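You operate a simulated robot arm through the tools that you are given. There is no shell and no other tool.

The job below is to be done with a simulated two-armed robot. You get a single attempt, and the scene is never put back.

TASK
Set the earth plate's gap for the card's test volts, checked with the gap rod.
Fine: use the gap sign; lock the plate and draw the rod back.

Only the result counts: the job must be done as asked and must still hold three seconds after the hand-in. Knocking over, shifting, dropping, spilling or breaking anything else fails it.

THE ROBOT
Two 6-joint arms with fingered hands on one trunk that stands fixed in place. Base frame: the origin is at the foot of the trunk, x ahead of it, y to its left, z up. Units: m, rad, N and s.
The left shoulder is at [0.07, 0.191, 1.064], the right one opposite. Each reaches about 0.983 m from its shoulder. Payload 4.7 kg a hand.
The TCP of each hand is the grasp point between the finger pads, 0.036 m short of the fingertips. In the tool frame z runs along the fingers and y along their closing line. The gripper opens to 0.12 m; its body begins 0.042 m behind the TCP. The gripper is a hand of 5 fingers: y runs from the thumb to the fingers, the wrist lies at [-0.018, -0.113, -0.198] in the tool frame, and closing takes about 1.5 s.
Orientation is told as [roll, pitch, yaw] about the base's x, y, z axes, in that order, counted from this pose: with the fingers straight down and the wrist toward the robot, the tool's x, y and z point along [0, 1, 0], [1, 0, 0] and [0, 0, -1] of the base frame.

THE INTERFACE
- The arms move only by the tool jog_arm. It takes "left_targets", "right_targets" or both (then of equal length, played together; a hand with none holds still); each is a list of rows, each an object of numbers (a shift or turn left out is 0, a gripper value left out holds the last): "gripper": the opening in per cent of the stroke, from 0 (shut) to 100 (fully open); "dx", "dy", "dz": the shift along the tool's x, y, z in units of 20 mm (1.0 is 20 mm); "rx", "ry", "rz": the turn, a rotation vector about the tool's x, y, z in units of 4 degrees (1.0 is 4 degrees). In form: [{"gripper": .., "dx": .., "dy": .., "dz": .., "rx": .., "ry": .., "rz": ..}, ...]. A call has 1 to 20 rows; each row shifts and turns the commanded pose from where the row before left it, along the tool's axes as they then stand. A call with a number of a shift or a turn outside -1 to 1 is refused whole. Rows are played at 5 a second. More than 0.05 m and 0.15 rad between two rows, or a gripper value outside its range, and nothing of the call is played. Where a pose cannot be reached the arm comes as near as it can. A force on the tool above 40 N (or 10 N above the force at the start of the call, whichever is more), or a blocked arm, ends the call early, and 0.2 s more pass. The fingers move at their own pace (about 0.045 m/s each) and stop on an object; they squeeze with about 28 N. The grip force told is the motor's: it shows also when the fingers shut on nothing. Time passes only in rows, and 0.2 s behind the last, so rows that do not move let the fingers close. The reply holds the time, the measured pose of the TCP, the force on the tool along the base axes, the opening and the grip force, in the units named above and with some noise, with the torque about the TCP (base axes, N m) and any sound that the robot's microphone picked up.
- Cameras (640 x 400 px; columns grow to the right, rows downward): "scene" is now at [0.1347, 0.0436, 1.3206]; the picture's right is [0.44, -0.90, 0.00], its down [-0.26, -0.13, -0.96] and it looks along [0.86, 0.43, -0.29] (base axes); focal length 262 px, centre (320, 200). "left" rides on the left gripper at [-0.073, -0.091, -0.143] in its tool frame; the picture's right is [-0.80, -0.28, 0.53], its down [0.53, -0.73, 0.42] and it looks along [0.27, 0.62, 0.74] (tool axes); focal length 234 px, centre (320, 200). "right" rides on the right gripper at [0.073, -0.091, -0.143] in its tool frame; the picture's right is [-0.80, 0.28, -0.53], its down [-0.53, -0.73, 0.42] and it looks along [-0.27, 0.62, 0.74] (tool axes); focal length 234 px, centre (320, 200). There is no depth. A picture from a camera that has moved, and an enlarged one, comes with that camera's place and axes in the base frame and with its lens.
- get_image(camera): a new picture of that camera. No time passes.
- move_column(by): slides the trunk up (or, below 0, down) by that many m; the arms and the scene camera ride with it, the base frame stays. It gives what a move gives, with no picture.
- preshape(shape, hand): the hand has 5 fingers and takes this shape, open, in about a second: jaw (thumb against the fingers, like two jaws); tri (thumb and two fingers); tip (a fingertip pinch); poke (one finger out to press); point (the index stretched); flat (the hand flat); cup (the hand cupped); fist (a fist). The gripper value then closes the fingers along that shape, each until it touches; the sizes above hold for jaw. It gives what a move gives, with no picture.
- head_to(pan, tilt): turns the head with the scene camera to pan (to the left, within 1.501 rad either way) and tilt (down, from -0.506 to 1.204), counted from straight ahead of the robot. It gives what a move gives.
- close_up(camera, box): a new picture of the part [left, top, right, bottom] of that camera's present view, enlarged. No time passes.
- close_job(): hands the job in; it is judged then, once.

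Places have to be worked out from the pictures, the camera data and where the tool is seen. Open the grippers and draw the arms clear of the work before you hand the job in, unless the task says otherwise.

The tools are called after "Emit:" as a command line: name --argument value ..., lists and objects as JSON in quotes. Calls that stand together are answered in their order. jog_arm: Moves the arms, as the interface text tells. Its arguments: {"type":"object","properties":{"left_targets":{"type":"array"},"right_targets":{"type":"array"}},"required":[]} The other tools are called the same way: move_column (by) moves the trunk up or down; preshape (shape, hand) gives the hand a shape; head_to (pan, tilt) turns the head that bears the scene camera; get_image (camera) takes a picture; close_up (camera, box) takes an enlarged picture of a part of a camera's view; close_job () hands the job in.

At the start:

```text
clock: 0.0
left_tcp_pos: [0.3297, 0.4418, 1.2976]
left_tcp_rot: [0.0, -0.001, 0.0]
left_ft_force: [0.6, 0.2, -0.4]
left_moment: [0.03, -0.03, 0.0]
left_finger_gap: 0.1195
left_gripper_force: 0.0
left_shape: jaw
right_tcp_pos: [0.7035, 0.0804, 1.327]
right_tcp_rot: [0.0, 0.001, 0.001]
right_ft_force: [0.2, -0.4, -0.5]
right_moment: [0.02, 0.01, -0.03]
right_finger_gap: 0.1195
right_gripper_force: 0.1
right_shape: jaw
trunk travel left (down, up): [-0.54, 0.4]
head pan, tilt (commanded): [0.459, 0.291]
```

scene: 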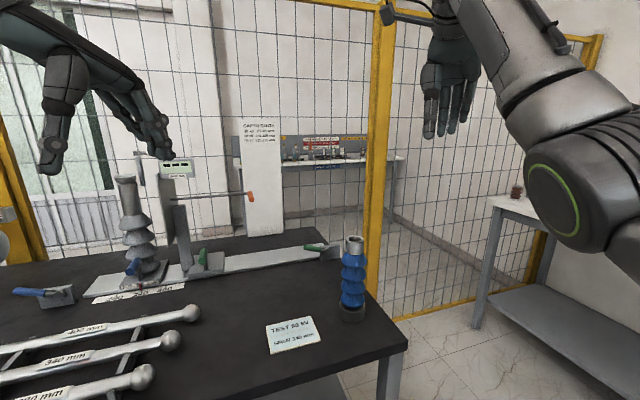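
right: 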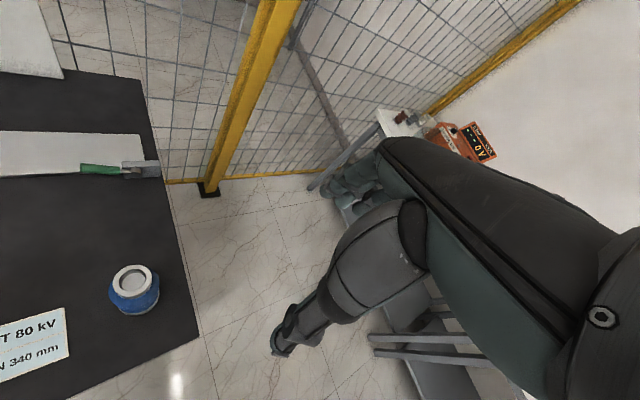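
left: 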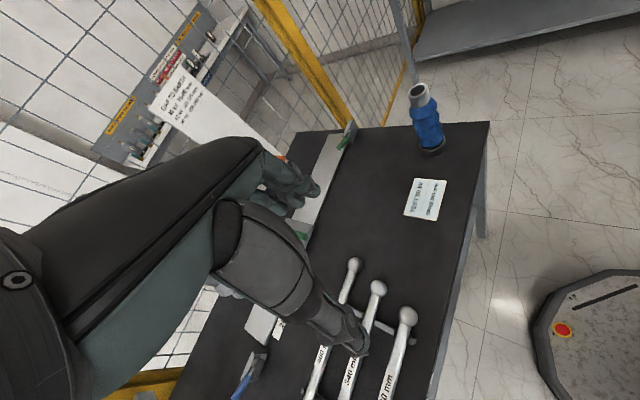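

The scene shows a bench with a rail, a sliding plate, insulators, gap rods, a card and a gap sign. I first enlarge the card, the sign and the rail area to read them.

Emit:
close_up --camera "scene" --box '[220, 100, 300, 160]'

Emit:
close_up --camera "scene" --box '[250, 300, 350, 362]'

Emit:
close_up --camera "scene" --box '[70, 140, 350, 315]'

Emit:
close_up --camera "scene" --box '[0, 270, 208, 400]'

```text
6.67 times, centred on (260, 130) of scene
camera zoom: at [0.1347, 0.0436, 1.3206], right [0.44, -0.9, 0.0], down [-0.26, -0.13, -0.96], along [0.86, 0.43, -0.29], focal length 1745 px, centre (720, 667)
```

zoom: 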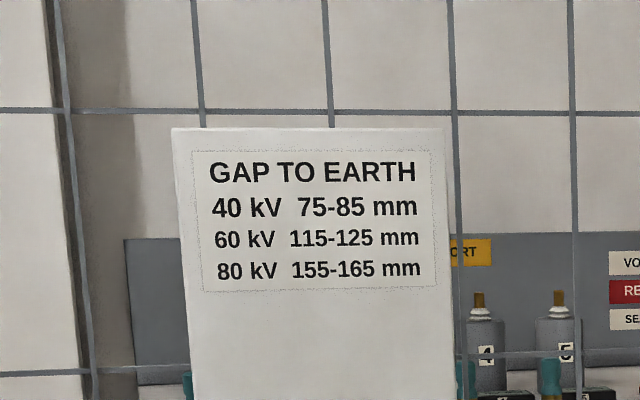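

```text
6.40 times, centred on (300, 331) of scene
camera zoom: at [0.1347, 0.0436, 1.3206], right [0.44, -0.9, 0.0], down [-0.26, -0.13, -0.96], along [0.86, 0.43, -0.29], focal length 1675 px, centre (448, -638)
```

zoom: 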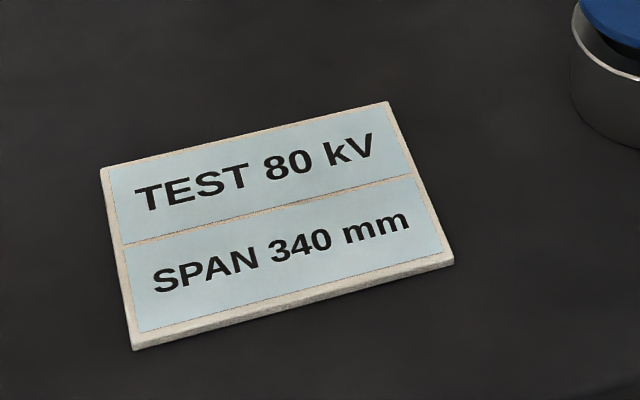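

```text
2.29 times, centred on (210, 228) of scene
camera zoom: at [0.1347, 0.0436, 1.3206], right [0.44, -0.9, 0.0], down [-0.26, -0.13, -0.96], along [0.86, 0.43, -0.29], focal length 598 px, centre (571, 137)
```

zoom: 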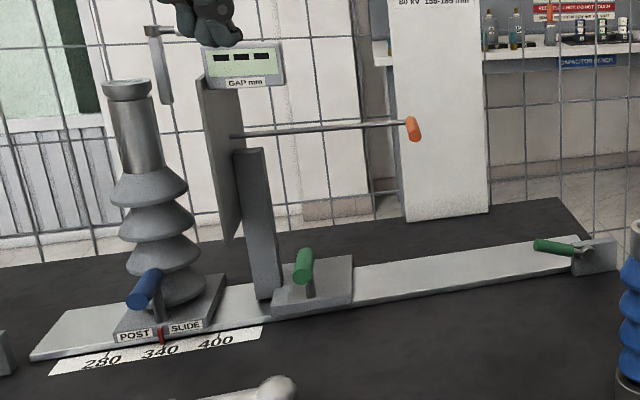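

```text
3.08 times, centred on (104, 335) of scene
camera zoom: at [0.1347, 0.0436, 1.3206], right [0.44, -0.9, 0.0], down [-0.26, -0.13, -0.96], along [0.86, 0.43, -0.29], focal length 805 px, centre (985, -215)
```

zoom: 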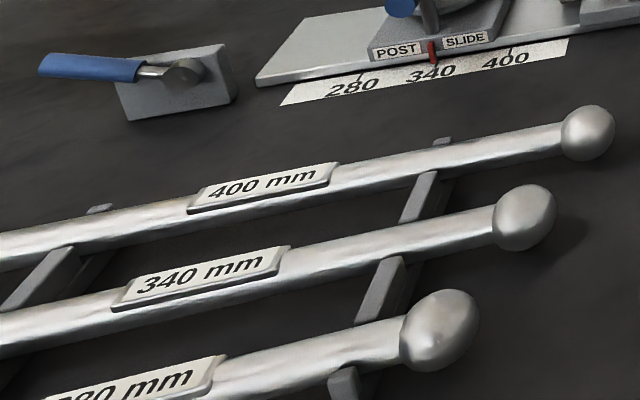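

The card calls for 80 kV, and the sign gives 155–165 mm for that. I turn the head to see the whole left of the bench and the rail more fully.

Emit:
head_to --pan 0.75 --tilt 0.45

```text
clock: 0.8
left_tcp_pos: [0.3299, 0.4424, 1.2975]
left_tcp_rot: [-0.001, 0.001, 0.0]
left_ft_force: [-0.6, -0.2, 0.3]
left_moment: [-0.03, -0.04, -0.01]
left_finger_gap: 0.1195
left_gripper_force: 0.0
left_shape: jaw
right_tcp_pos: [0.7034, 0.0798, 1.3254]
right_tcp_rot: [0.0, 0.0, 0.002]
right_ft_force: [-0.2, -0.6, -0.9]
right_moment: [0.02, 0.04, 0.01]
right_finger_gap: 0.1198
right_gripper_force: 0.1
right_shape: jaw
trunk travel left (down, up): [-0.54, 0.4]
head pan, tilt (commanded): [0.75, 0.45]
```

I take the new scene picture to see the left end of the bench.

Emit:
get_image --camera "scene"

Emit:
get_image --camera "left"

```text
taken
camera scene: at [0.1183, 0.0648, 1.3058], right [0.68, -0.73, 0.0], down [-0.32, -0.3, -0.9], along [0.66, 0.61, -0.44], focal length 262 px, centre (320, 200)
```

scene: 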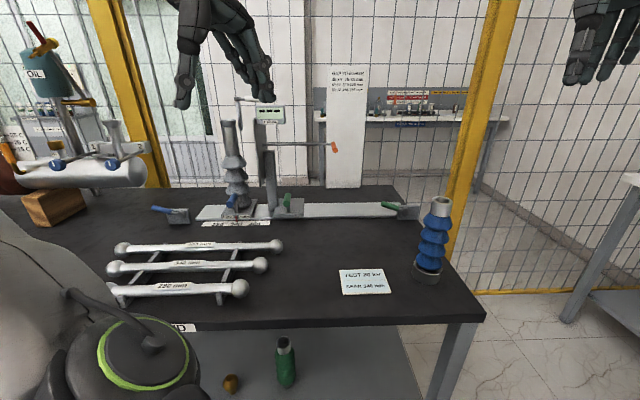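

```text
taken
camera left: at [0.2373, 0.3694, 1.4408], right [-0.28, -0.8, -0.53], down [-0.73, 0.53, -0.42], along [0.62, 0.27, -0.74], focal length 234 px, centre (320, 200)
```

left: 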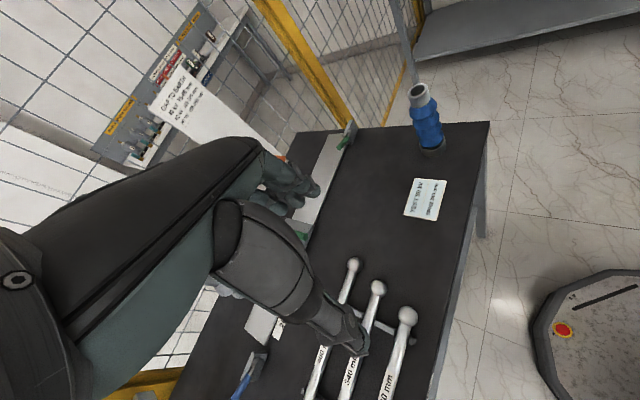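

The bench is turned about 45° to the robot's left, and its top is near z = 0.85. I enlarge the rail apparatus in this view.

Emit:
close_up --camera "scene" --box '[190, 90, 350, 190]'

Emit:
close_up --camera "scene" --box '[190, 160, 310, 235]'

Emit:
close_up --camera "scene" --box '[340, 180, 440, 242]'

Emit:
close_up --camera "scene" --box '[100, 180, 260, 280]'

```text
4.00 times, centred on (270, 140) of scene
camera zoom: at [0.1183, 0.0648, 1.3058], right [0.68, -0.73, 0.0], down [-0.32, -0.3, -0.9], along [0.66, 0.61, -0.44], focal length 1047 px, centre (520, 440)
```

zoom: 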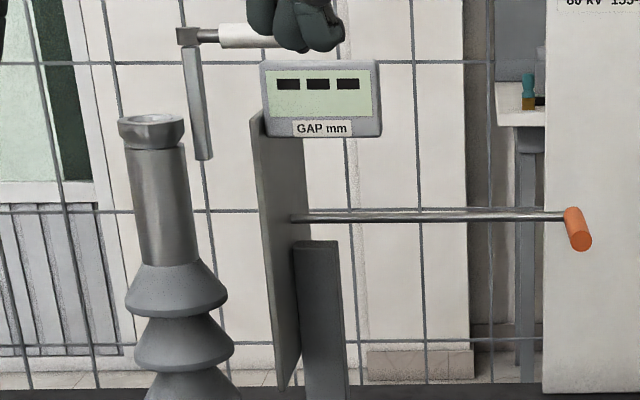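

```text
5.33 times, centred on (250, 198) of scene
camera zoom: at [0.1183, 0.0648, 1.3058], right [0.68, -0.73, 0.0], down [-0.32, -0.3, -0.9], along [0.66, 0.61, -0.44], focal length 1396 px, centre (693, 213)
```

zoom: 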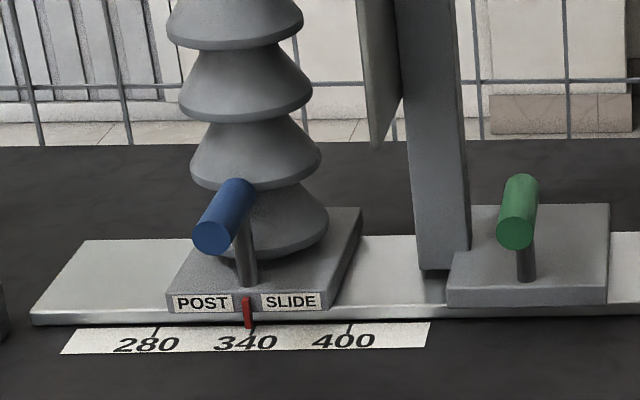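

```text
6.40 times, centred on (390, 211) of scene
camera zoom: at [0.1183, 0.0648, 1.3058], right [0.68, -0.73, 0.0], down [-0.32, -0.3, -0.9], along [0.66, 0.61, -0.44], focal length 1675 px, centre (-128, 130)
```

zoom: 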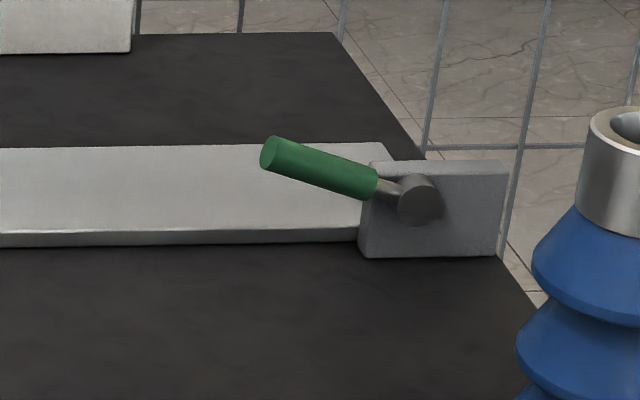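

```text
4.00 times, centred on (180, 230) of scene
camera zoom: at [0.1183, 0.0648, 1.3058], right [0.68, -0.73, 0.0], down [-0.32, -0.3, -0.9], along [0.66, 0.61, -0.44], focal length 1047 px, centre (880, 80)
```

zoom: 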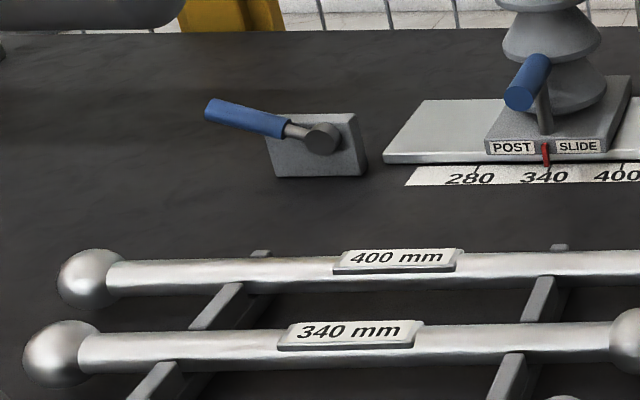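

I judge u = the rail direction [0.68,-0.73] and n = [0.73,0.68] away from the robot. The plate now stands roughly 70 mm from the post, so it probably has to go about 90 mm to the right. I turn the left hand by about +43° of yaw so it squares with the bench and its camera sees the apparatus.

Emit:
jog_arm --left_targets '[{"rz": -1}, {"rz": -1}, {"rz": -1}, {"rz": -1}, {"rz": -1}, {"rz": -1}, {"rz": -1}, {"rz": -1}, {"rz": -1}, {"rz": -1}, {"rz": -0.75}]'

Emit:
get_image --camera "left"

Emit:
get_image --camera "scene"

```text
clock: 3.2
left_tcp_pos: [0.3253, 0.4523, 1.2903]
left_tcp_rot: [-0.001, 0.001, 0.751]
left_ft_force: [-0.4, -0.3, -1.1]
left_moment: [-0.01, -0.03, -0.01]
left_finger_gap: 0.1198
left_gripper_force: 0.0
left_shape: jaw
left hand out of reach, approached as far as the arm can: row 10, 11
right_tcp_pos: [0.7029, 0.0802, 1.3248]
right_tcp_rot: [-0.001, 0.0, 0.003]
right_ft_force: [0.0, 0.3, -0.7]
right_moment: [-0.02, 0.0, 0.03]
right_finger_gap: 0.1198
right_gripper_force: 0.0
right_shape: jaw
trunk travel left (down, up): [-0.54, 0.4]
head pan, tilt (commanded): [0.75, 0.45]
```

```text
taken
camera left: at [0.3074, 0.3374, 1.4344], right [0.34, -0.78, -0.52], down [-0.9, -0.11, -0.43], along [0.27, 0.62, -0.74], focal length 234 px, centre (320, 200)
```

left: 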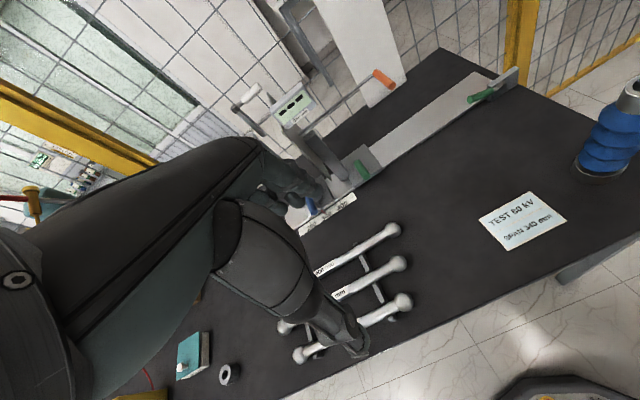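

```text
taken
camera scene: at [0.1183, 0.0647, 1.3058], right [0.68, -0.73, 0.0], down [-0.32, -0.3, -0.9], along [0.66, 0.61, -0.44], focal length 262 px, centre (320, 200)
```

scene: 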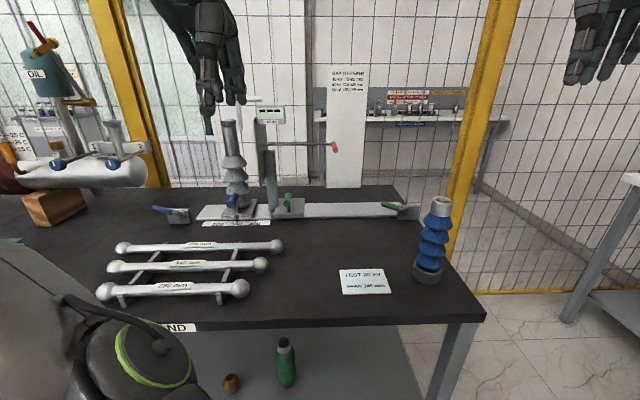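

The left hand hit a reach limit close to the trunk but has almost the full turn. I move it out over the bench, to the right of and in front of the apparatus, so I have a clear view and a good start point.

Emit:
jog_arm --left_targets '[{"dx": -0.96, "dy": 0.73, "dz": 0.3}, {"dx": -0.96, "dy": 0.73, "dz": 0.3}, {"dx": -0.96, "dy": 0.73, "dz": 0.3}, {"dx": -0.96, "dy": 0.73, "dz": 0.3}, {"dx": -0.96, "dy": 0.73, "dz": 0.3}, {"dx": -0.96, "dy": 0.73, "dz": 0.3}, {"dx": -0.96, "dy": 0.73, "dz": 0.3}, {"dx": -0.96, "dy": 0.73, "dz": 0.3}, {"dx": -0.96, "dy": 0.73, "dz": 0.3}, {"dx": -0.96, "dy": 0.73, "dz": 0.3}]'

Emit:
preshape --hand "left" --shape "poke"

Emit:
get_image --camera "left"

Emit:
get_image --camera "scene"

```text
clock: 5.4
left_tcp_pos: [0.4928, 0.5078, 1.1846]
left_tcp_rot: [-0.003, -0.001, 0.748]
left_ft_force: [0.1, -0.7, 0.3]
left_moment: [0.03, -0.02, 0.03]
left_finger_gap: 0.1197
left_gripper_force: 0.1
left_shape: jaw
left hand out of reach, approached as far as the arm can: row 1, 2, 3, 4, 5, 6, 7, 8, 9, 10
right_tcp_pos: [0.704, 0.0798, 1.325]
right_tcp_rot: [-0.001, -0.001, 0.002]
right_ft_force: [0.6, 0.0, 0.0]
right_moment: [-0.01, 0.0, 0.01]
right_finger_gap: 0.1197
right_gripper_force: 0.0
right_shape: jaw
trunk travel left (down, up): [-0.54, 0.4]
head pan, tilt (commanded): [0.75, 0.45]
```

```text
clock: 6.3
left_tcp_pos: [0.4921, 0.508, 1.185]
left_tcp_rot: [-0.002, 0.0, 0.749]
left_ft_force: [0.0, -0.2, 0.3]
left_moment: [-0.03, -0.02, 0.01]
left_finger_gap: 0.0001
left_gripper_force: 0.0
left_shape: poke
right_tcp_pos: [0.7037, 0.0803, 1.3263]
right_tcp_rot: [0.001, 0.001, 0.0]
right_ft_force: [-0.2, -0.9, 0.3]
right_moment: [-0.01, -0.03, -0.01]
right_finger_gap: 0.1197
right_gripper_force: 0.1
right_shape: jaw
trunk travel left (down, up): [-0.54, 0.4]
head pan, tilt (commanded): [0.75, 0.45]
```

```text
taken
camera left: at [0.4731, 0.3927, 1.3284], right [0.34, -0.78, -0.52], down [-0.9, -0.11, -0.43], along [0.28, 0.62, -0.74], focal length 234 px, centre (320, 200)
```

left: 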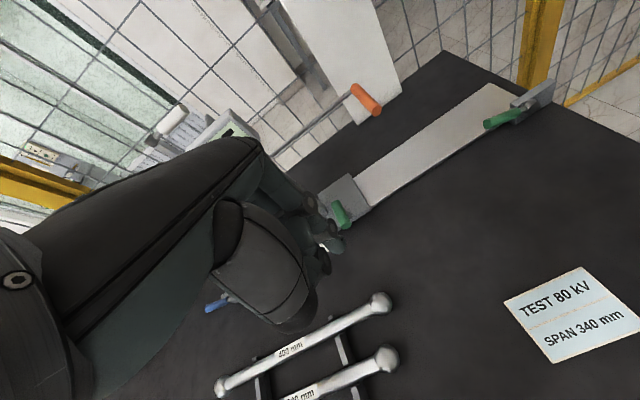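

```text
taken
camera scene: at [0.1184, 0.0649, 1.3058], right [0.68, -0.73, 0.0], down [-0.32, -0.3, -0.9], along [0.66, 0.61, -0.44], focal length 262 px, centre (320, 200)
```

scene: 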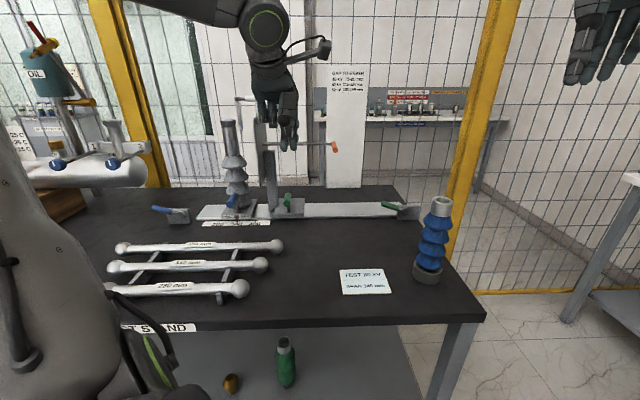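

The arm stopped short of that pose, probably at a wrist limit with the hand high and near. I lower it a little to see how the command follows and whether the lower pose is easier.

Emit:
jog_arm --left_targets '[{"dz": 1}, {"dz": 1}, {"dz": 1}]'

```text
clock: 7.1
left_tcp_pos: [0.4944, 0.5062, 1.1235]
left_tcp_rot: [0.0, 0.0, 0.752]
left_ft_force: [-0.5, 0.1, -0.3]
left_moment: [-0.02, 0.0, 0.03]
left_finger_gap: 0.0
left_gripper_force: 0.0
left_shape: poke
right_tcp_pos: [0.7042, 0.0803, 1.3249]
right_tcp_rot: [0.0, -0.003, 0.002]
right_ft_force: [-0.2, 0.7, -0.2]
right_moment: [0.03, -0.01, 0.03]
right_finger_gap: 0.1197
right_gripper_force: 0.1
right_shape: jaw
trunk travel left (down, up): [-0.54, 0.4]
head pan, tilt (commanded): [0.75, 0.45]
```

The command starts from the reached pose, and lower down it tracks well. I now shift to the right along the rail to clear the view and test the reach there.

Emit:
jog_arm --left_targets '[{"dx": -1}, {"dx": -1}, {"dx": -1}, {"dx": -1}, {"dx": -1}]'

Emit:
get_image --camera "left"

Emit:
get_image --camera "scene"

```text
clock: 8.3
left_tcp_pos: [0.5012, 0.4998, 1.1245]
left_tcp_rot: [0.001, 0.001, 0.751]
left_ft_force: [-0.5, -0.1, 0.9]
left_moment: [0.0, 0.0, -0.02]
left_finger_gap: 0.0
left_gripper_force: 0.1
left_shape: poke
left hand out of reach, approached as far as the arm can: row 1, 2, 3, 4, 5
right_tcp_pos: [0.7039, 0.0796, 1.3261]
right_tcp_rot: [0.0, 0.0, 0.003]
right_ft_force: [-0.4, -0.2, 0.2]
right_moment: [0.02, -0.02, 0.05]
right_finger_gap: 0.1194
right_gripper_force: 0.0
right_shape: jaw
trunk travel left (down, up): [-0.54, 0.4]
head pan, tilt (commanded): [0.75, 0.45]
```

```text
taken
camera left: at [0.4837, 0.3846, 1.267], right [0.34, -0.78, -0.53], down [-0.9, -0.11, -0.42], along [0.27, 0.62, -0.74], focal length 234 px, centre (320, 200)
```

left: 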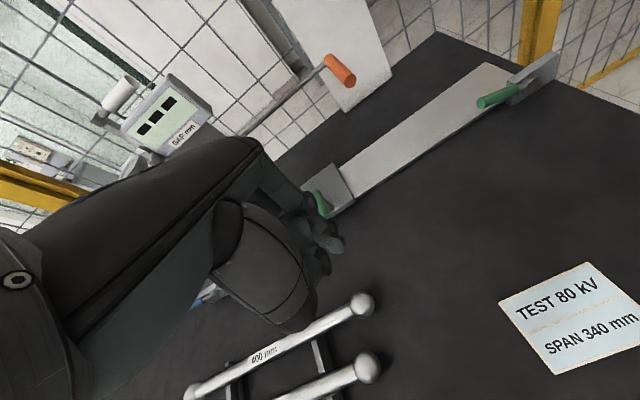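

```text
taken
camera scene: at [0.1182, 0.0649, 1.3058], right [0.68, -0.73, 0.0], down [-0.32, -0.3, -0.9], along [0.66, 0.61, -0.44], focal length 262 px, centre (320, 200)
```

scene: 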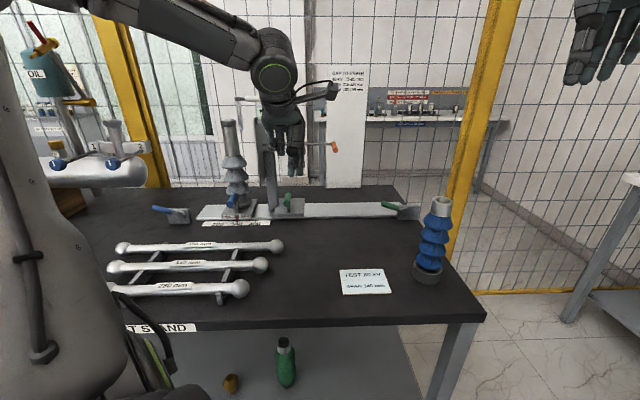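

At this yaw the arm cannot go further right, so for things on the right I will need less yaw. I enlarge the views to see the poking finger and the display.

Emit:
close_up --camera "left" --box '[200, 160, 400, 285]'

Emit:
close_up --camera "scene" --box '[220, 60, 350, 141]'

Emit:
close_up --camera "scene" --box '[220, 120, 350, 220]'

```text
3.20 times, centred on (300, 222) of left
camera zoom: at [0.4837, 0.3846, 1.267], right [0.34, -0.78, -0.53], down [-0.9, -0.11, -0.42], along [0.27, 0.62, -0.74], focal length 749 px, centre (384, 128)
```

zoom: 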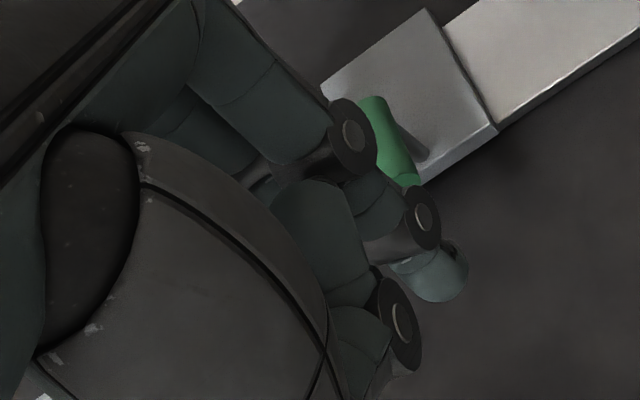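

```text
4.92 times, centred on (285, 100) of scene
camera zoom: at [0.1182, 0.0649, 1.3058], right [0.68, -0.73, 0.0], down [-0.32, -0.3, -0.9], along [0.66, 0.61, -0.44], focal length 1288 px, centre (492, 690)
```

zoom: 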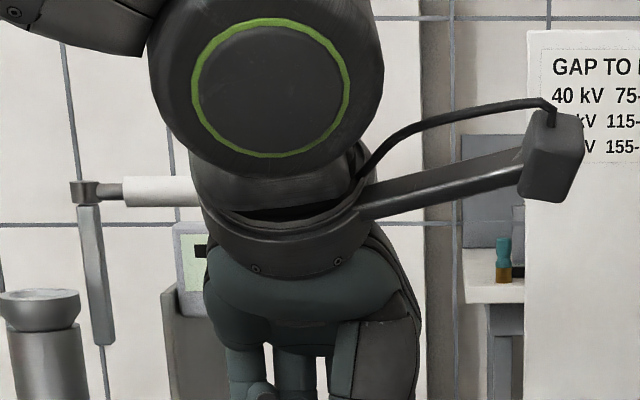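

```text
4.00 times, centred on (285, 170) of scene
camera zoom: at [0.1182, 0.0649, 1.3058], right [0.68, -0.73, 0.0], down [-0.32, -0.3, -0.9], along [0.66, 0.61, -0.44], focal length 1047 px, centre (460, 320)
```

zoom: 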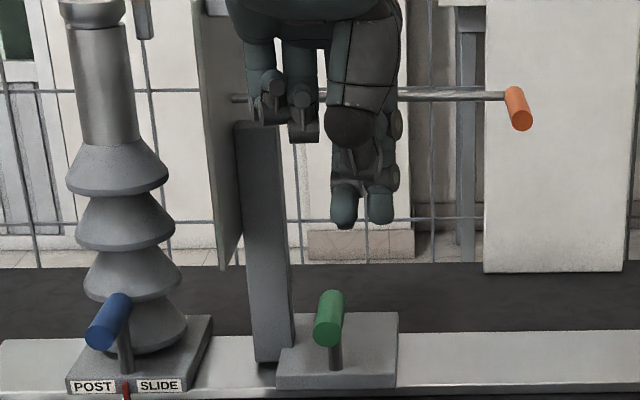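

The poke shape puts two stubs (thumb and index) at the tip, about 33 mm below the TCP. I try the "point" shape to see if it gives a slimmer pusher.

Emit:
preshape --hand "left" --shape "point"

Emit:
close_up --camera "scene" --box '[220, 80, 380, 180]'

Emit:
close_up --camera "left" --box '[200, 160, 400, 285]'

```text
clock: 9.2
left_tcp_pos: [0.5021, 0.5, 1.1247]
left_tcp_rot: [-0.002, 0.0, 0.751]
left_ft_force: [0.8, 0.6, -0.1]
left_moment: [0.0, -0.01, -0.06]
left_finger_gap: 0.0
left_gripper_force: 0.0
left_shape: point
right_tcp_pos: [0.7031, 0.0804, 1.3253]
right_tcp_rot: [-0.001, -0.001, 0.002]
right_ft_force: [0.3, 0.6, 0.9]
right_moment: [-0.02, 0.03, 0.03]
right_finger_gap: 0.1198
right_gripper_force: 0.1
right_shape: jaw
trunk travel left (down, up): [-0.54, 0.4]
head pan, tilt (commanded): [0.75, 0.45]
```

```text
4.00 times, centred on (300, 130) of scene
camera zoom: at [0.1183, 0.0649, 1.3058], right [0.68, -0.73, 0.0], down [-0.32, -0.3, -0.9], along [0.66, 0.61, -0.44], focal length 1047 px, centre (400, 480)
```

zoom: 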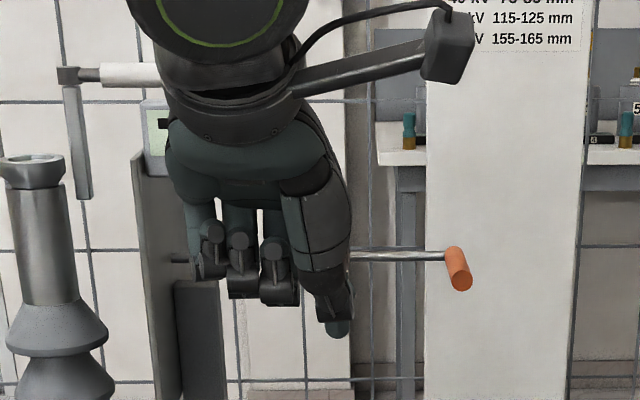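

```text
3.20 times, centred on (300, 222) of left
camera zoom: at [0.4837, 0.3845, 1.267], right [0.34, -0.78, -0.53], down [-0.9, -0.11, -0.42], along [0.27, 0.62, -0.74], focal length 749 px, centre (384, 128)
```

zoom: 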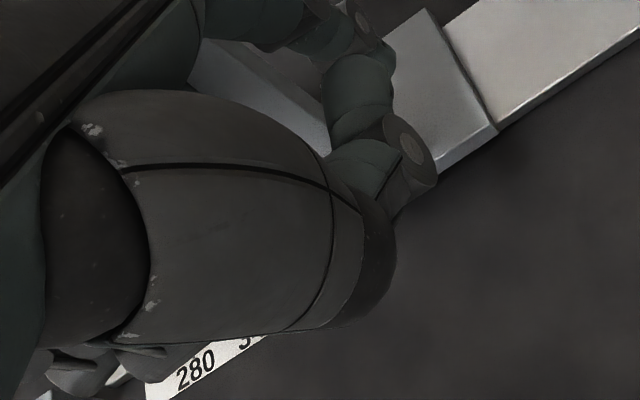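

"Point" is no slimmer, so I return to "poke". The T-knob is best reached from the front with the hand tilted about 45°, because the plate's near edge overhangs at n≈0.85. I move to the left in front of the plate slide and tilt the fingers forward.

Emit:
preshape --hand "left" --shape "poke"

Emit:
jog_arm --left_targets '[{"dx": 0.8, "dz": 0.7}, {"dx": 0.8, "dz": 0.7}, {"dx": 0.8, "dz": 0.7}, {"dx": 0.8, "dz": 0.7}, {"rx": -1}, {"rx": -1}, {"rx": -1}, {"rx": -1}, {"rx": -1}, {"rx": -1}, {"rx": -1}, {"rx": -1}]'

Emit:
get_image --camera "left"

Emit:
get_image --camera "scene"

```text
clock: 10.1
left_tcp_pos: [0.5013, 0.4993, 1.1236]
left_tcp_rot: [0.0, 0.001, 0.751]
left_ft_force: [-0.1, 1.1, -0.1]
left_moment: [-0.01, -0.02, 0.02]
left_finger_gap: 0.0
left_gripper_force: 0.1
left_shape: poke
right_tcp_pos: [0.7036, 0.0796, 1.3249]
right_tcp_rot: [0.0, 0.0, 0.002]
right_ft_force: [-0.2, 0.0, 0.3]
right_moment: [-0.06, 0.06, 0.0]
right_finger_gap: 0.1195
right_gripper_force: 0.0
right_shape: jaw
trunk travel left (down, up): [-0.54, 0.4]
head pan, tilt (commanded): [0.75, 0.45]
```

```text
clock: 12.7
left_tcp_pos: [0.4763, 0.5346, 1.0777]
left_tcp_rot: [0.004, -0.56, 0.75]
left_ft_force: [-0.5, 0.2, 1.0]
left_moment: [0.01, 0.01, 0.01]
left_finger_gap: 0.0
left_gripper_force: 0.0
left_shape: poke
left hand out of reach, approached as far as the arm can: row 4, 6, 7, 12
right_tcp_pos: [0.7041, 0.0791, 1.3255]
right_tcp_rot: [0.001, 0.002, -0.001]
right_ft_force: [0.6, -0.1, -0.3]
right_moment: [0.02, -0.01, 0.01]
right_finger_gap: 0.1198
right_gripper_force: 0.0
right_shape: jaw
trunk travel left (down, up): [-0.54, 0.4]
head pan, tilt (commanded): [0.75, 0.45]
```

```text
taken
camera left: at [0.4137, 0.3776, 1.1517], right [0.58, -0.56, -0.6], down [-0.65, 0.12, -0.75], along [0.49, 0.82, -0.3], focal length 234 px, centre (320, 200)
```

left: 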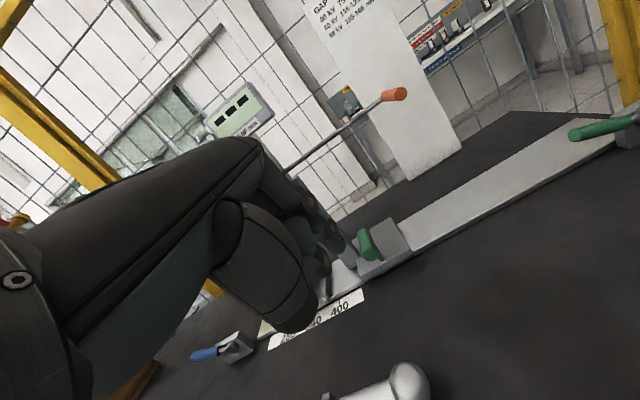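

```text
taken
camera scene: at [0.119, 0.0637, 1.3057], right [0.68, -0.73, 0.0], down [-0.32, -0.3, -0.9], along [0.66, 0.61, -0.44], focal length 262 px, centre (320, 200)
```

scene: 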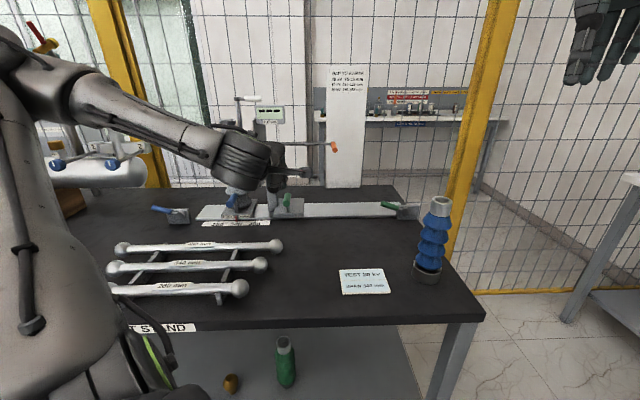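

The hand is now tilted about 32° and sits in front of the plate slide. I enlarge the left view to see the knob, the bracket and the fingertip.

Emit:
close_up --camera "left" --box '[270, 180, 430, 280]'

Emit:
close_up --camera "scene" --box '[200, 90, 360, 190]'

Emit:
close_up --camera "scene" --box '[200, 150, 328, 230]'

```text
4.00 times, centred on (350, 230) of left
camera zoom: at [0.4137, 0.3776, 1.1517], right [0.58, -0.56, -0.6], down [-0.65, 0.12, -0.75], along [0.49, 0.82, -0.3], focal length 937 px, centre (200, 80)
```

zoom: 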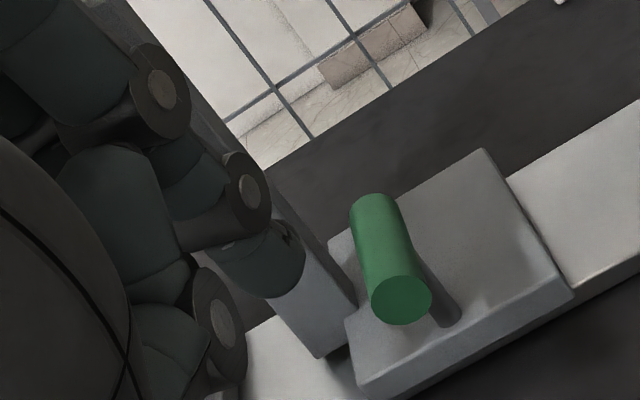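

```text
4.00 times, centred on (280, 140) of scene
camera zoom: at [0.119, 0.0637, 1.3057], right [0.68, -0.73, 0.0], down [-0.32, -0.3, -0.9], along [0.66, 0.61, -0.44], focal length 1047 px, centre (480, 440)
```

zoom: 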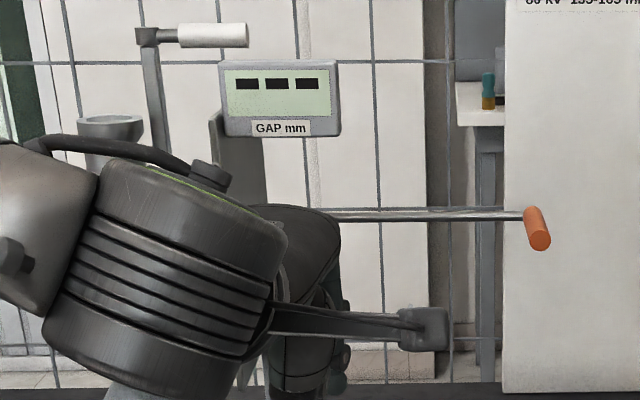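

```text
5.00 times, centred on (264, 190) of scene
camera zoom: at [0.119, 0.0637, 1.3057], right [0.68, -0.73, 0.0], down [-0.32, -0.3, -0.9], along [0.66, 0.61, -0.44], focal length 1308 px, centre (600, 250)
```

zoom: 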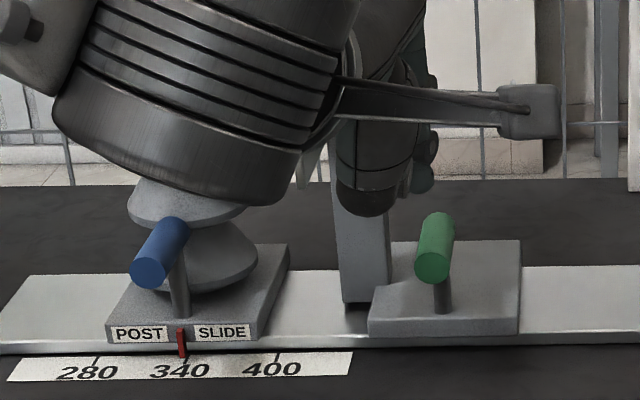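

Triangulating the T-knob from both views puts its stem at u≈-0.068, n≈0.887, with the handle at z≈0.947 and n 0.84–0.925. I tilt a bit more, shift left of the knob and come halfway down along the finger direction before checking.

Emit:
jog_arm --left_targets '[{"rx": -0.8, "dx": 0.57}, {"rx": -0.8, "dx": 0.57}, {"rx": -0.8, "dx": 0.57}, {"rx": -0.8, "dx": 0.57}, {"dz": 0.95}, {"dz": 0.95}, {"dz": 0.95}, {"dz": 0.95}]'

Emit:
get_image --camera "left"

Emit:
close_up --camera "scene" --box '[180, 130, 340, 230]'

```text
clock: 14.5
left_tcp_pos: [0.5347, 0.6077, 1.0106]
left_tcp_rot: [0.002, -0.784, 0.749]
left_ft_force: [1.0, 0.4, 0.5]
left_moment: [0.02, -0.01, 0.03]
left_finger_gap: 0.0
left_gripper_force: 0.0
left_shape: poke
left hand out of reach, approached as far as the arm can: row 1, 2, 3, 4
right_tcp_pos: [0.7046, 0.0792, 1.3239]
right_tcp_rot: [0.0, 0.001, 0.0]
right_ft_force: [0.2, 0.0, -0.7]
right_moment: [0.02, 0.03, -0.01]
right_finger_gap: 0.1196
right_gripper_force: 0.0
right_shape: jaw
trunk travel left (down, up): [-0.54, 0.4]
head pan, tilt (commanded): [0.75, 0.45]
```

```text
taken
camera left: at [0.462, 0.4427, 1.0476], right [0.67, -0.47, -0.57], down [-0.52, 0.24, -0.82], along [0.52, 0.85, -0.09], focal length 234 px, centre (320, 200)
```

left: 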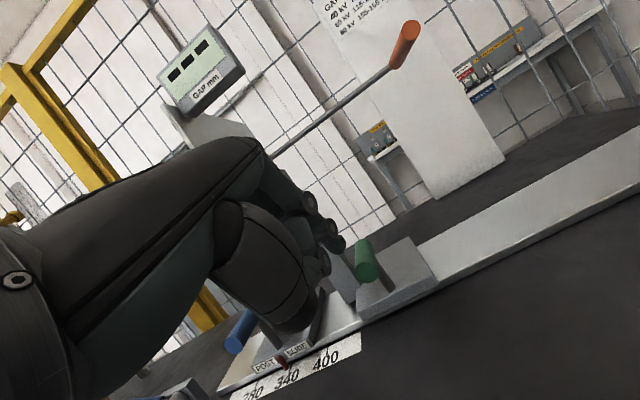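

```text
4.00 times, centred on (260, 180) of scene
camera zoom: at [0.1193, 0.0641, 1.3057], right [0.68, -0.73, 0.0], down [-0.32, -0.3, -0.9], along [0.66, 0.61, -0.44], focal length 1047 px, centre (560, 280)
```

zoom: 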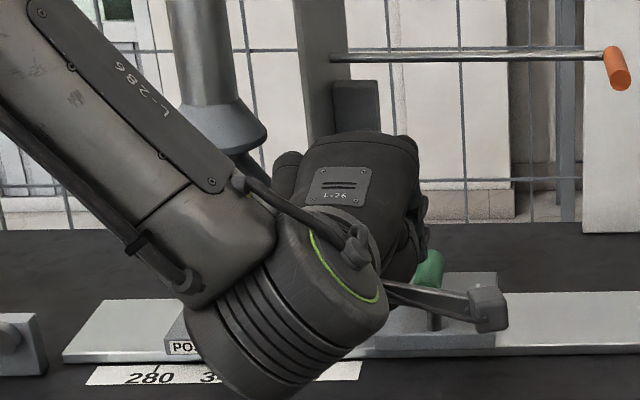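

The TCP is at u≈-0.080, n≈0.806, z≈1.011 with 45° of tilt, so it still needs to go left. I shift left 32 mm and part way down, then look.

Emit:
jog_arm --left_targets '[{"dx": 0.85}, {"dx": 0.85, "dy": -0.46}, {"dy": -0.46, "dz": 0.7}, {"dz": 0.8}]'

Emit:
get_image --camera "left"

Emit:
close_up --camera "left" --box '[240, 150, 440, 275]'

```text
clock: 15.5
left_tcp_pos: [0.5224, 0.6332, 0.9719]
left_tcp_rot: [-0.002, -0.782, 0.75]
left_ft_force: [-1.0, 0.9, -0.3]
left_moment: [0.03, 0.0, -0.01]
left_finger_gap: 0.0
left_gripper_force: 0.0
left_shape: poke
left hand out of reach, approached as far as the arm can: row 2
right_tcp_pos: [0.7039, 0.0813, 1.3249]
right_tcp_rot: [-0.001, 0.001, 0.002]
right_ft_force: [0.0, -1.0, -0.4]
right_moment: [-0.01, -0.02, -0.02]
right_finger_gap: 0.1195
right_gripper_force: 0.0
right_shape: jaw
trunk travel left (down, up): [-0.54, 0.4]
head pan, tilt (commanded): [0.75, 0.45]
```

```text
taken
camera left: at [0.4493, 0.4683, 1.0094], right [0.67, -0.47, -0.57], down [-0.52, 0.24, -0.82], along [0.52, 0.85, -0.09], focal length 234 px, centre (320, 200)
```

left: 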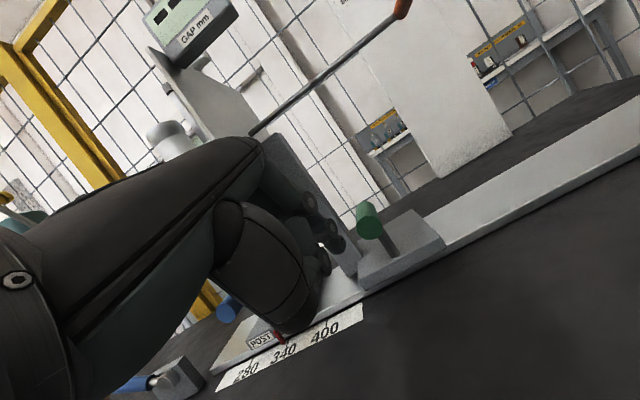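

```text
3.20 times, centred on (340, 212) of left
camera zoom: at [0.4493, 0.4683, 1.0094], right [0.67, -0.47, -0.57], down [-0.52, 0.24, -0.82], along [0.52, 0.85, -0.09], focal length 749 px, centre (256, 160)
```

zoom: 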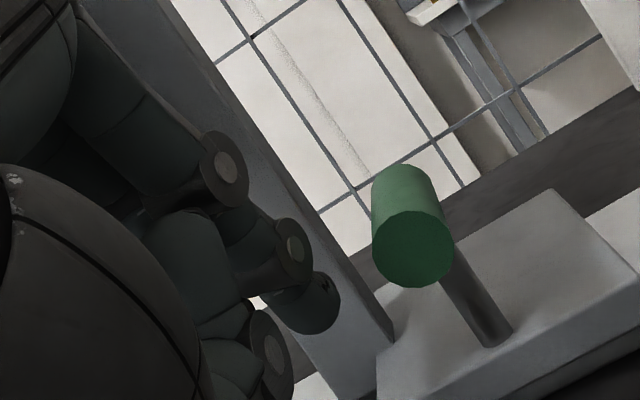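

The finger is now left of the knob with about 8 mm of clearance, and the knob geometry agrees (near end n≈0.84, z≈0.948). I advance along the finger direction until the fingertip lies beside the knob.

Emit:
jog_arm --left_targets '[{"dz": 0.8}, {"dz": 0.8}, {"dz": 0.8}]'

Emit:
close_up --camera "left" --box '[240, 150, 440, 275]'

Emit:
get_image --camera "left"

```text
clock: 16.3
left_tcp_pos: [0.5482, 0.6557, 0.9388]
left_tcp_rot: [0.0, -0.782, 0.749]
left_ft_force: [-0.2, -0.4, 0.4]
left_moment: [-0.04, 0.02, 0.0]
left_finger_gap: 0.0
left_gripper_force: 0.0
left_shape: poke
right_tcp_pos: [0.7048, 0.0803, 1.3249]
right_tcp_rot: [0.001, 0.001, 0.001]
right_ft_force: [0.1, 0.1, -0.3]
right_moment: [0.02, 0.03, 0.01]
right_finger_gap: 0.1196
right_gripper_force: 0.1
right_shape: jaw
trunk travel left (down, up): [-0.54, 0.4]
head pan, tilt (commanded): [0.75, 0.45]
```

```text
3.20 times, centred on (340, 212) of left
camera zoom: at [0.4757, 0.4889, 0.9758], right [0.67, -0.47, -0.57], down [-0.52, 0.24, -0.82], along [0.52, 0.85, -0.09], focal length 749 px, centre (256, 160)
```

zoom: 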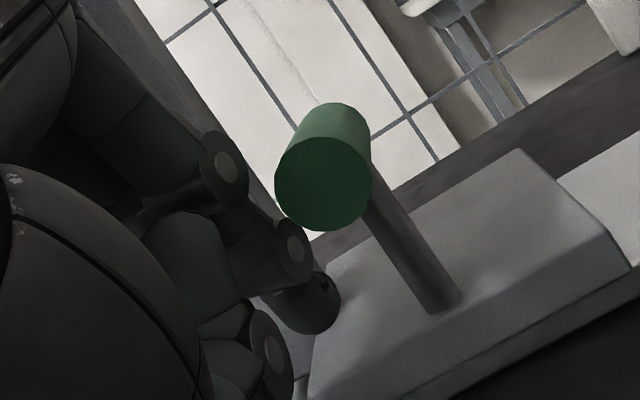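

```text
taken
camera left: at [0.4757, 0.4889, 0.9758], right [0.67, -0.47, -0.57], down [-0.52, 0.24, -0.82], along [0.52, 0.85, -0.09], focal length 234 px, centre (320, 200)
```

left: 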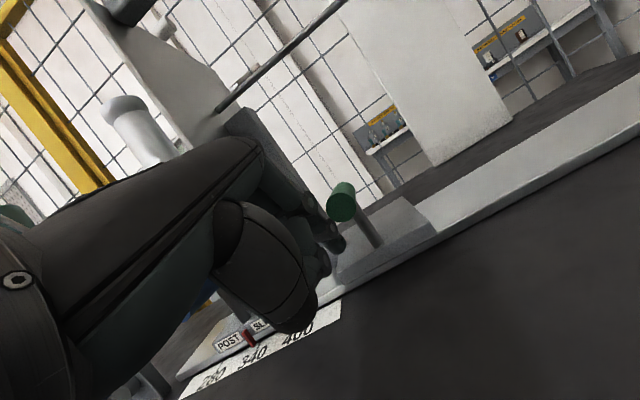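

The fingertip lies left of the stem and handle. I push gently to the right to learn whether the plate slide is free or locked.

Emit:
jog_arm --left_targets '[{"dx": -0.3}, {"dx": -0.3}, {"dx": -0.3}, {"dx": -0.2}]'

Emit:
close_up --camera "left" --box '[240, 150, 440, 275]'

```text
clock: 17.3
left_tcp_pos: [0.5561, 0.6494, 0.9379]
left_tcp_rot: [-0.009, -0.777, 0.764]
left_ft_force: [-26.1, 35.9, 5.1]
left_moment: [-0.37, -0.33, 0.26]
left_finger_gap: 0.0
left_gripper_force: 0.2
left_shape: poke
right_tcp_pos: [0.7021, 0.0794, 1.3284]
right_tcp_rot: [-0.004, -0.002, -0.004]
right_ft_force: [1.1, 0.0, -0.1]
right_moment: [0.07, -0.01, 0.03]
right_finger_gap: 0.1193
right_gripper_force: 0.0
right_shape: jaw
trunk travel left (down, up): [-0.54, 0.4]
head pan, tilt (commanded): [0.75, 0.45]
stopped in row 4 (left hand): the force on the tool passed its limit at 43 N (the readings are from after the stop); the commanded pose is now the measured one
```

```text
3.20 times, centred on (340, 212) of left
camera zoom: at [0.4846, 0.4823, 0.9768], right [0.68, -0.47, -0.57], down [-0.52, 0.23, -0.82], along [0.51, 0.85, -0.09], focal length 749 px, centre (256, 160)
```

zoom: 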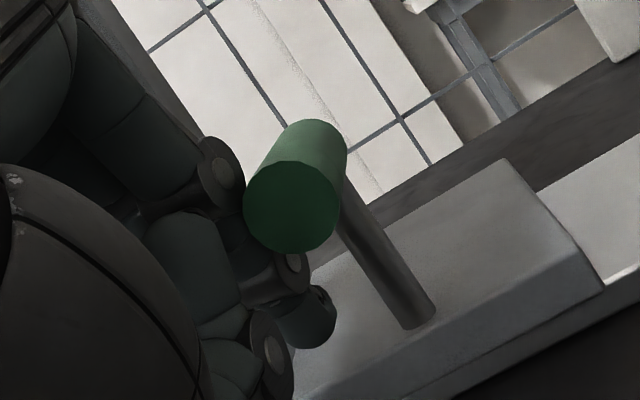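

The slide resisted with over 40 N, so the plate is locked with its green lever lying to the left. I back away the way I came, then go to look at the green clamp lever at the right end of the rail.

Emit:
jog_arm --left_targets '[{"dx": 0.5}, {"dz": -0.9}, {"dz": -0.9}, {"dz": -0.9}, {"dz": -0.9}, {"dz": -0.9}, {"dy": 0.5, "dz": -0.9}, {"dy": 0.7, "dz": -0.7}, {"dy": 0.7, "dz": -0.7}]'

```text
clock: 19.3
left_tcp_pos: [0.5083, 0.5918, 1.0614]
left_tcp_rot: [-0.002, -0.779, 0.753]
left_ft_force: [-0.1, 0.5, -0.4]
left_moment: [0.0, -0.05, -0.01]
left_finger_gap: 0.0
left_gripper_force: 0.1
left_shape: poke
left hand out of reach, approached as far as the arm can: row 8
right_tcp_pos: [0.7033, 0.078, 1.3257]
right_tcp_rot: [-0.003, 0.001, -0.003]
right_ft_force: [-0.5, 1.3, 0.0]
right_moment: [-0.08, -0.03, 0.04]
right_finger_gap: 0.1193
right_gripper_force: 0.0
right_shape: jaw
trunk travel left (down, up): [-0.54, 0.4]
head pan, tilt (commanded): [0.75, 0.45]
```

I turn the hand clockwise by about 30°, keeping its tilt, and then carry it to the right in front of the clamp lever.

Emit:
jog_arm --left_targets '[{"ry": -0.66, "rz": 0.66}, {"ry": -0.66, "rz": 0.66}, {"ry": -0.66, "rz": 0.66}, {"ry": -0.66, "rz": 0.66}, {"ry": -0.66, "rz": 0.66}, {"ry": -0.66, "rz": 0.66}, {"ry": -0.66, "rz": 0.66}, {"ry": -0.66, "rz": 0.66}]'

Emit:
jog_arm --left_targets '[{"dx": -0.93, "dy": 0.25, "dz": 0.4}, {"dx": -0.93, "dy": 0.25, "dz": 0.4}, {"dx": -0.93, "dy": 0.25, "dz": 0.4}, {"dx": -0.93, "dy": 0.25, "dz": 0.4}, {"dx": -0.93, "dy": 0.25, "dz": 0.4}, {"dx": -0.93, "dy": 0.25, "dz": 0.4}, {"dx": -0.93, "dy": 0.25, "dz": 0.4}, {"dx": -0.93, "dy": 0.25, "dz": 0.4}, {"dx": -0.93, "dy": 0.25, "dz": 0.4}, {"dx": -0.93, "dy": 0.25, "dz": 0.4}, {"dx": -0.93, "dy": 0.25, "dz": 0.4}]'

Emit:
get_image --camera "left"

Emit:
get_image --camera "scene"

```text
clock: 21.1
left_tcp_pos: [0.549, 0.5076, 1.0286]
left_tcp_rot: [-0.015, -0.78, 0.304]
left_ft_force: [-0.3, 0.1, 0.1]
left_moment: [-0.03, -0.02, -0.06]
left_finger_gap: 0.0
left_gripper_force: 0.1
left_shape: poke
left hand out of reach, approached as far as the arm can: row 1, 2, 3, 4, 6, 7
right_tcp_pos: [0.7017, 0.0841, 1.3278]
right_tcp_rot: [-0.006, -0.004, 0.0]
right_ft_force: [-0.8, 0.6, 0.5]
right_moment: [-0.14, -0.04, -0.04]
right_finger_gap: 0.1196
right_gripper_force: 0.0
right_shape: jaw
trunk travel left (down, up): [-0.54, 0.4]
head pan, tilt (commanded): [0.75, 0.45]
```

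```text
clock: 23.5
left_tcp_pos: [0.5879, 0.4728, 1.0417]
left_tcp_rot: [-0.007, -0.78, 0.297]
left_ft_force: [0.5, -0.6, -0.2]
left_moment: [-0.01, 0.0, -0.02]
left_finger_gap: 0.0
left_gripper_force: 0.0
left_shape: poke
left hand out of reach, approached as far as the arm can: row 3, 4, 5, 6, 7, 8, 9, 10, 11
right_tcp_pos: [0.7045, 0.0774, 1.3256]
right_tcp_rot: [0.0, -0.001, -0.004]
right_ft_force: [0.4, 0.1, 0.0]
right_moment: [0.05, 0.01, -0.01]
right_finger_gap: 0.1198
right_gripper_force: 0.0
right_shape: jaw
trunk travel left (down, up): [-0.54, 0.4]
head pan, tilt (commanded): [0.75, 0.45]
```

```text
taken
camera left: at [0.4482, 0.3562, 1.0804], right [0.4, -0.72, -0.57], down [-0.37, 0.44, -0.82], along [0.84, 0.53, -0.09], focal length 234 px, centre (320, 200)
```

left: 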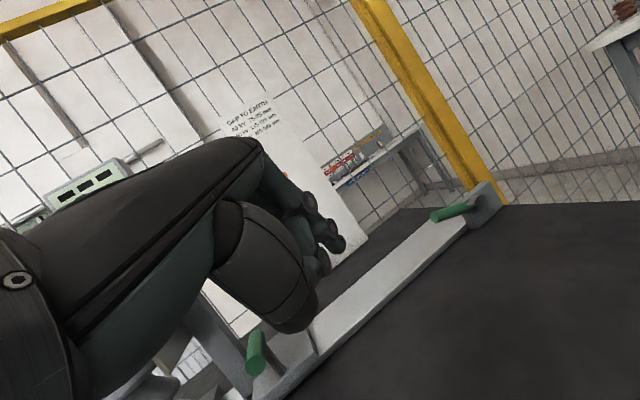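

```text
taken
camera scene: at [0.1183, 0.0648, 1.3058], right [0.68, -0.73, 0.0], down [-0.32, -0.3, -0.9], along [0.66, 0.61, -0.44], focal length 262 px, centre (320, 200)
```

scene: 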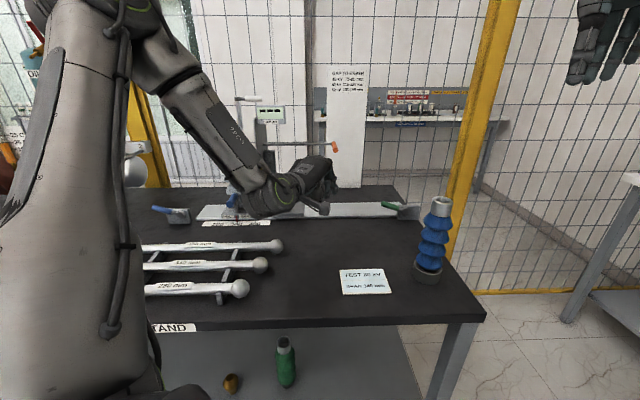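

The arm again ran into a limit while moving right; the elbow is folded up tightly near the trunk. I raise the trunk by 0.2 m so the shoulder stands higher over the bench and the arm unfolds.

Emit:
move_column --by 0.2

Emit:
jog_arm --left_targets '[{"dx": -0.9, "dz": 0.7, "dy": -0.3}, {"dx": -0.9, "dz": 0.7, "dy": -0.3}, {"dx": -0.9, "dz": 0.7, "dy": -0.3}, {"dx": -0.9, "dz": 0.7, "dy": -0.3}, {"dx": -0.9, "dz": 0.7, "dy": -0.3}, {"dx": -0.9, "dz": 0.7, "dy": -0.3}]'

Emit:
get_image --camera "scene"

Emit:
get_image --camera "left"

```text
clock: 25.7
left_tcp_pos: [0.5859, 0.474, 1.2429]
left_tcp_rot: [-0.003, -0.781, 0.298]
left_ft_force: [0.5, 0.3, 0.0]
left_moment: [0.01, 0.01, 0.0]
left_finger_gap: 0.0002
left_gripper_force: 0.0
left_shape: poke
right_tcp_pos: [0.7049, 0.0772, 1.5256]
right_tcp_rot: [0.0, 0.002, -0.003]
right_ft_force: [-0.9, -0.8, 0.3]
right_moment: [0.0, 0.0, -0.02]
right_finger_gap: 0.1197
right_gripper_force: 0.0
right_shape: jaw
trunk travel left (down, up): [-0.74, 0.2]
head pan, tilt (commanded): [0.75, 0.45]
```

```text
clock: 27.1
left_tcp_pos: [0.5798, 0.4759, 1.2216]
left_tcp_rot: [-0.005, -0.779, 0.294]
left_ft_force: [-0.2, 0.0, 0.1]
left_moment: [0.01, 0.03, -0.01]
left_finger_gap: 0.0001
left_gripper_force: 0.0
left_shape: poke
left hand out of reach, approached as far as the arm can: row 1, 2, 3, 4, 5, 6
right_tcp_pos: [0.7045, 0.0768, 1.5253]
right_tcp_rot: [0.001, 0.0, -0.002]
right_ft_force: [-0.9, -0.8, 0.1]
right_moment: [-0.01, -0.01, -0.01]
right_finger_gap: 0.1195
right_gripper_force: 0.1
right_shape: jaw
trunk travel left (down, up): [-0.74, 0.2]
head pan, tilt (commanded): [0.75, 0.45]
```

```text
taken
camera scene: at [0.1184, 0.0649, 1.5058], right [0.68, -0.73, 0.0], down [-0.32, -0.3, -0.9], along [0.66, 0.61, -0.44], focal length 262 px, centre (320, 200)
```

scene: 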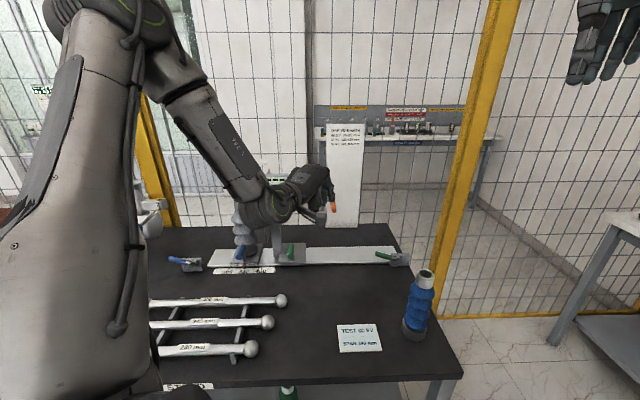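

```text
taken
camera left: at [0.4407, 0.3589, 1.2602], right [0.4, -0.72, -0.57], down [-0.37, 0.44, -0.82], along [0.84, 0.53, -0.09], focal length 234 px, centre (320, 200)
```

left: 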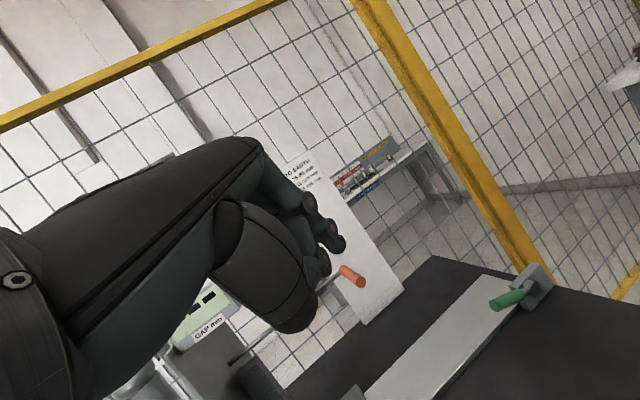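

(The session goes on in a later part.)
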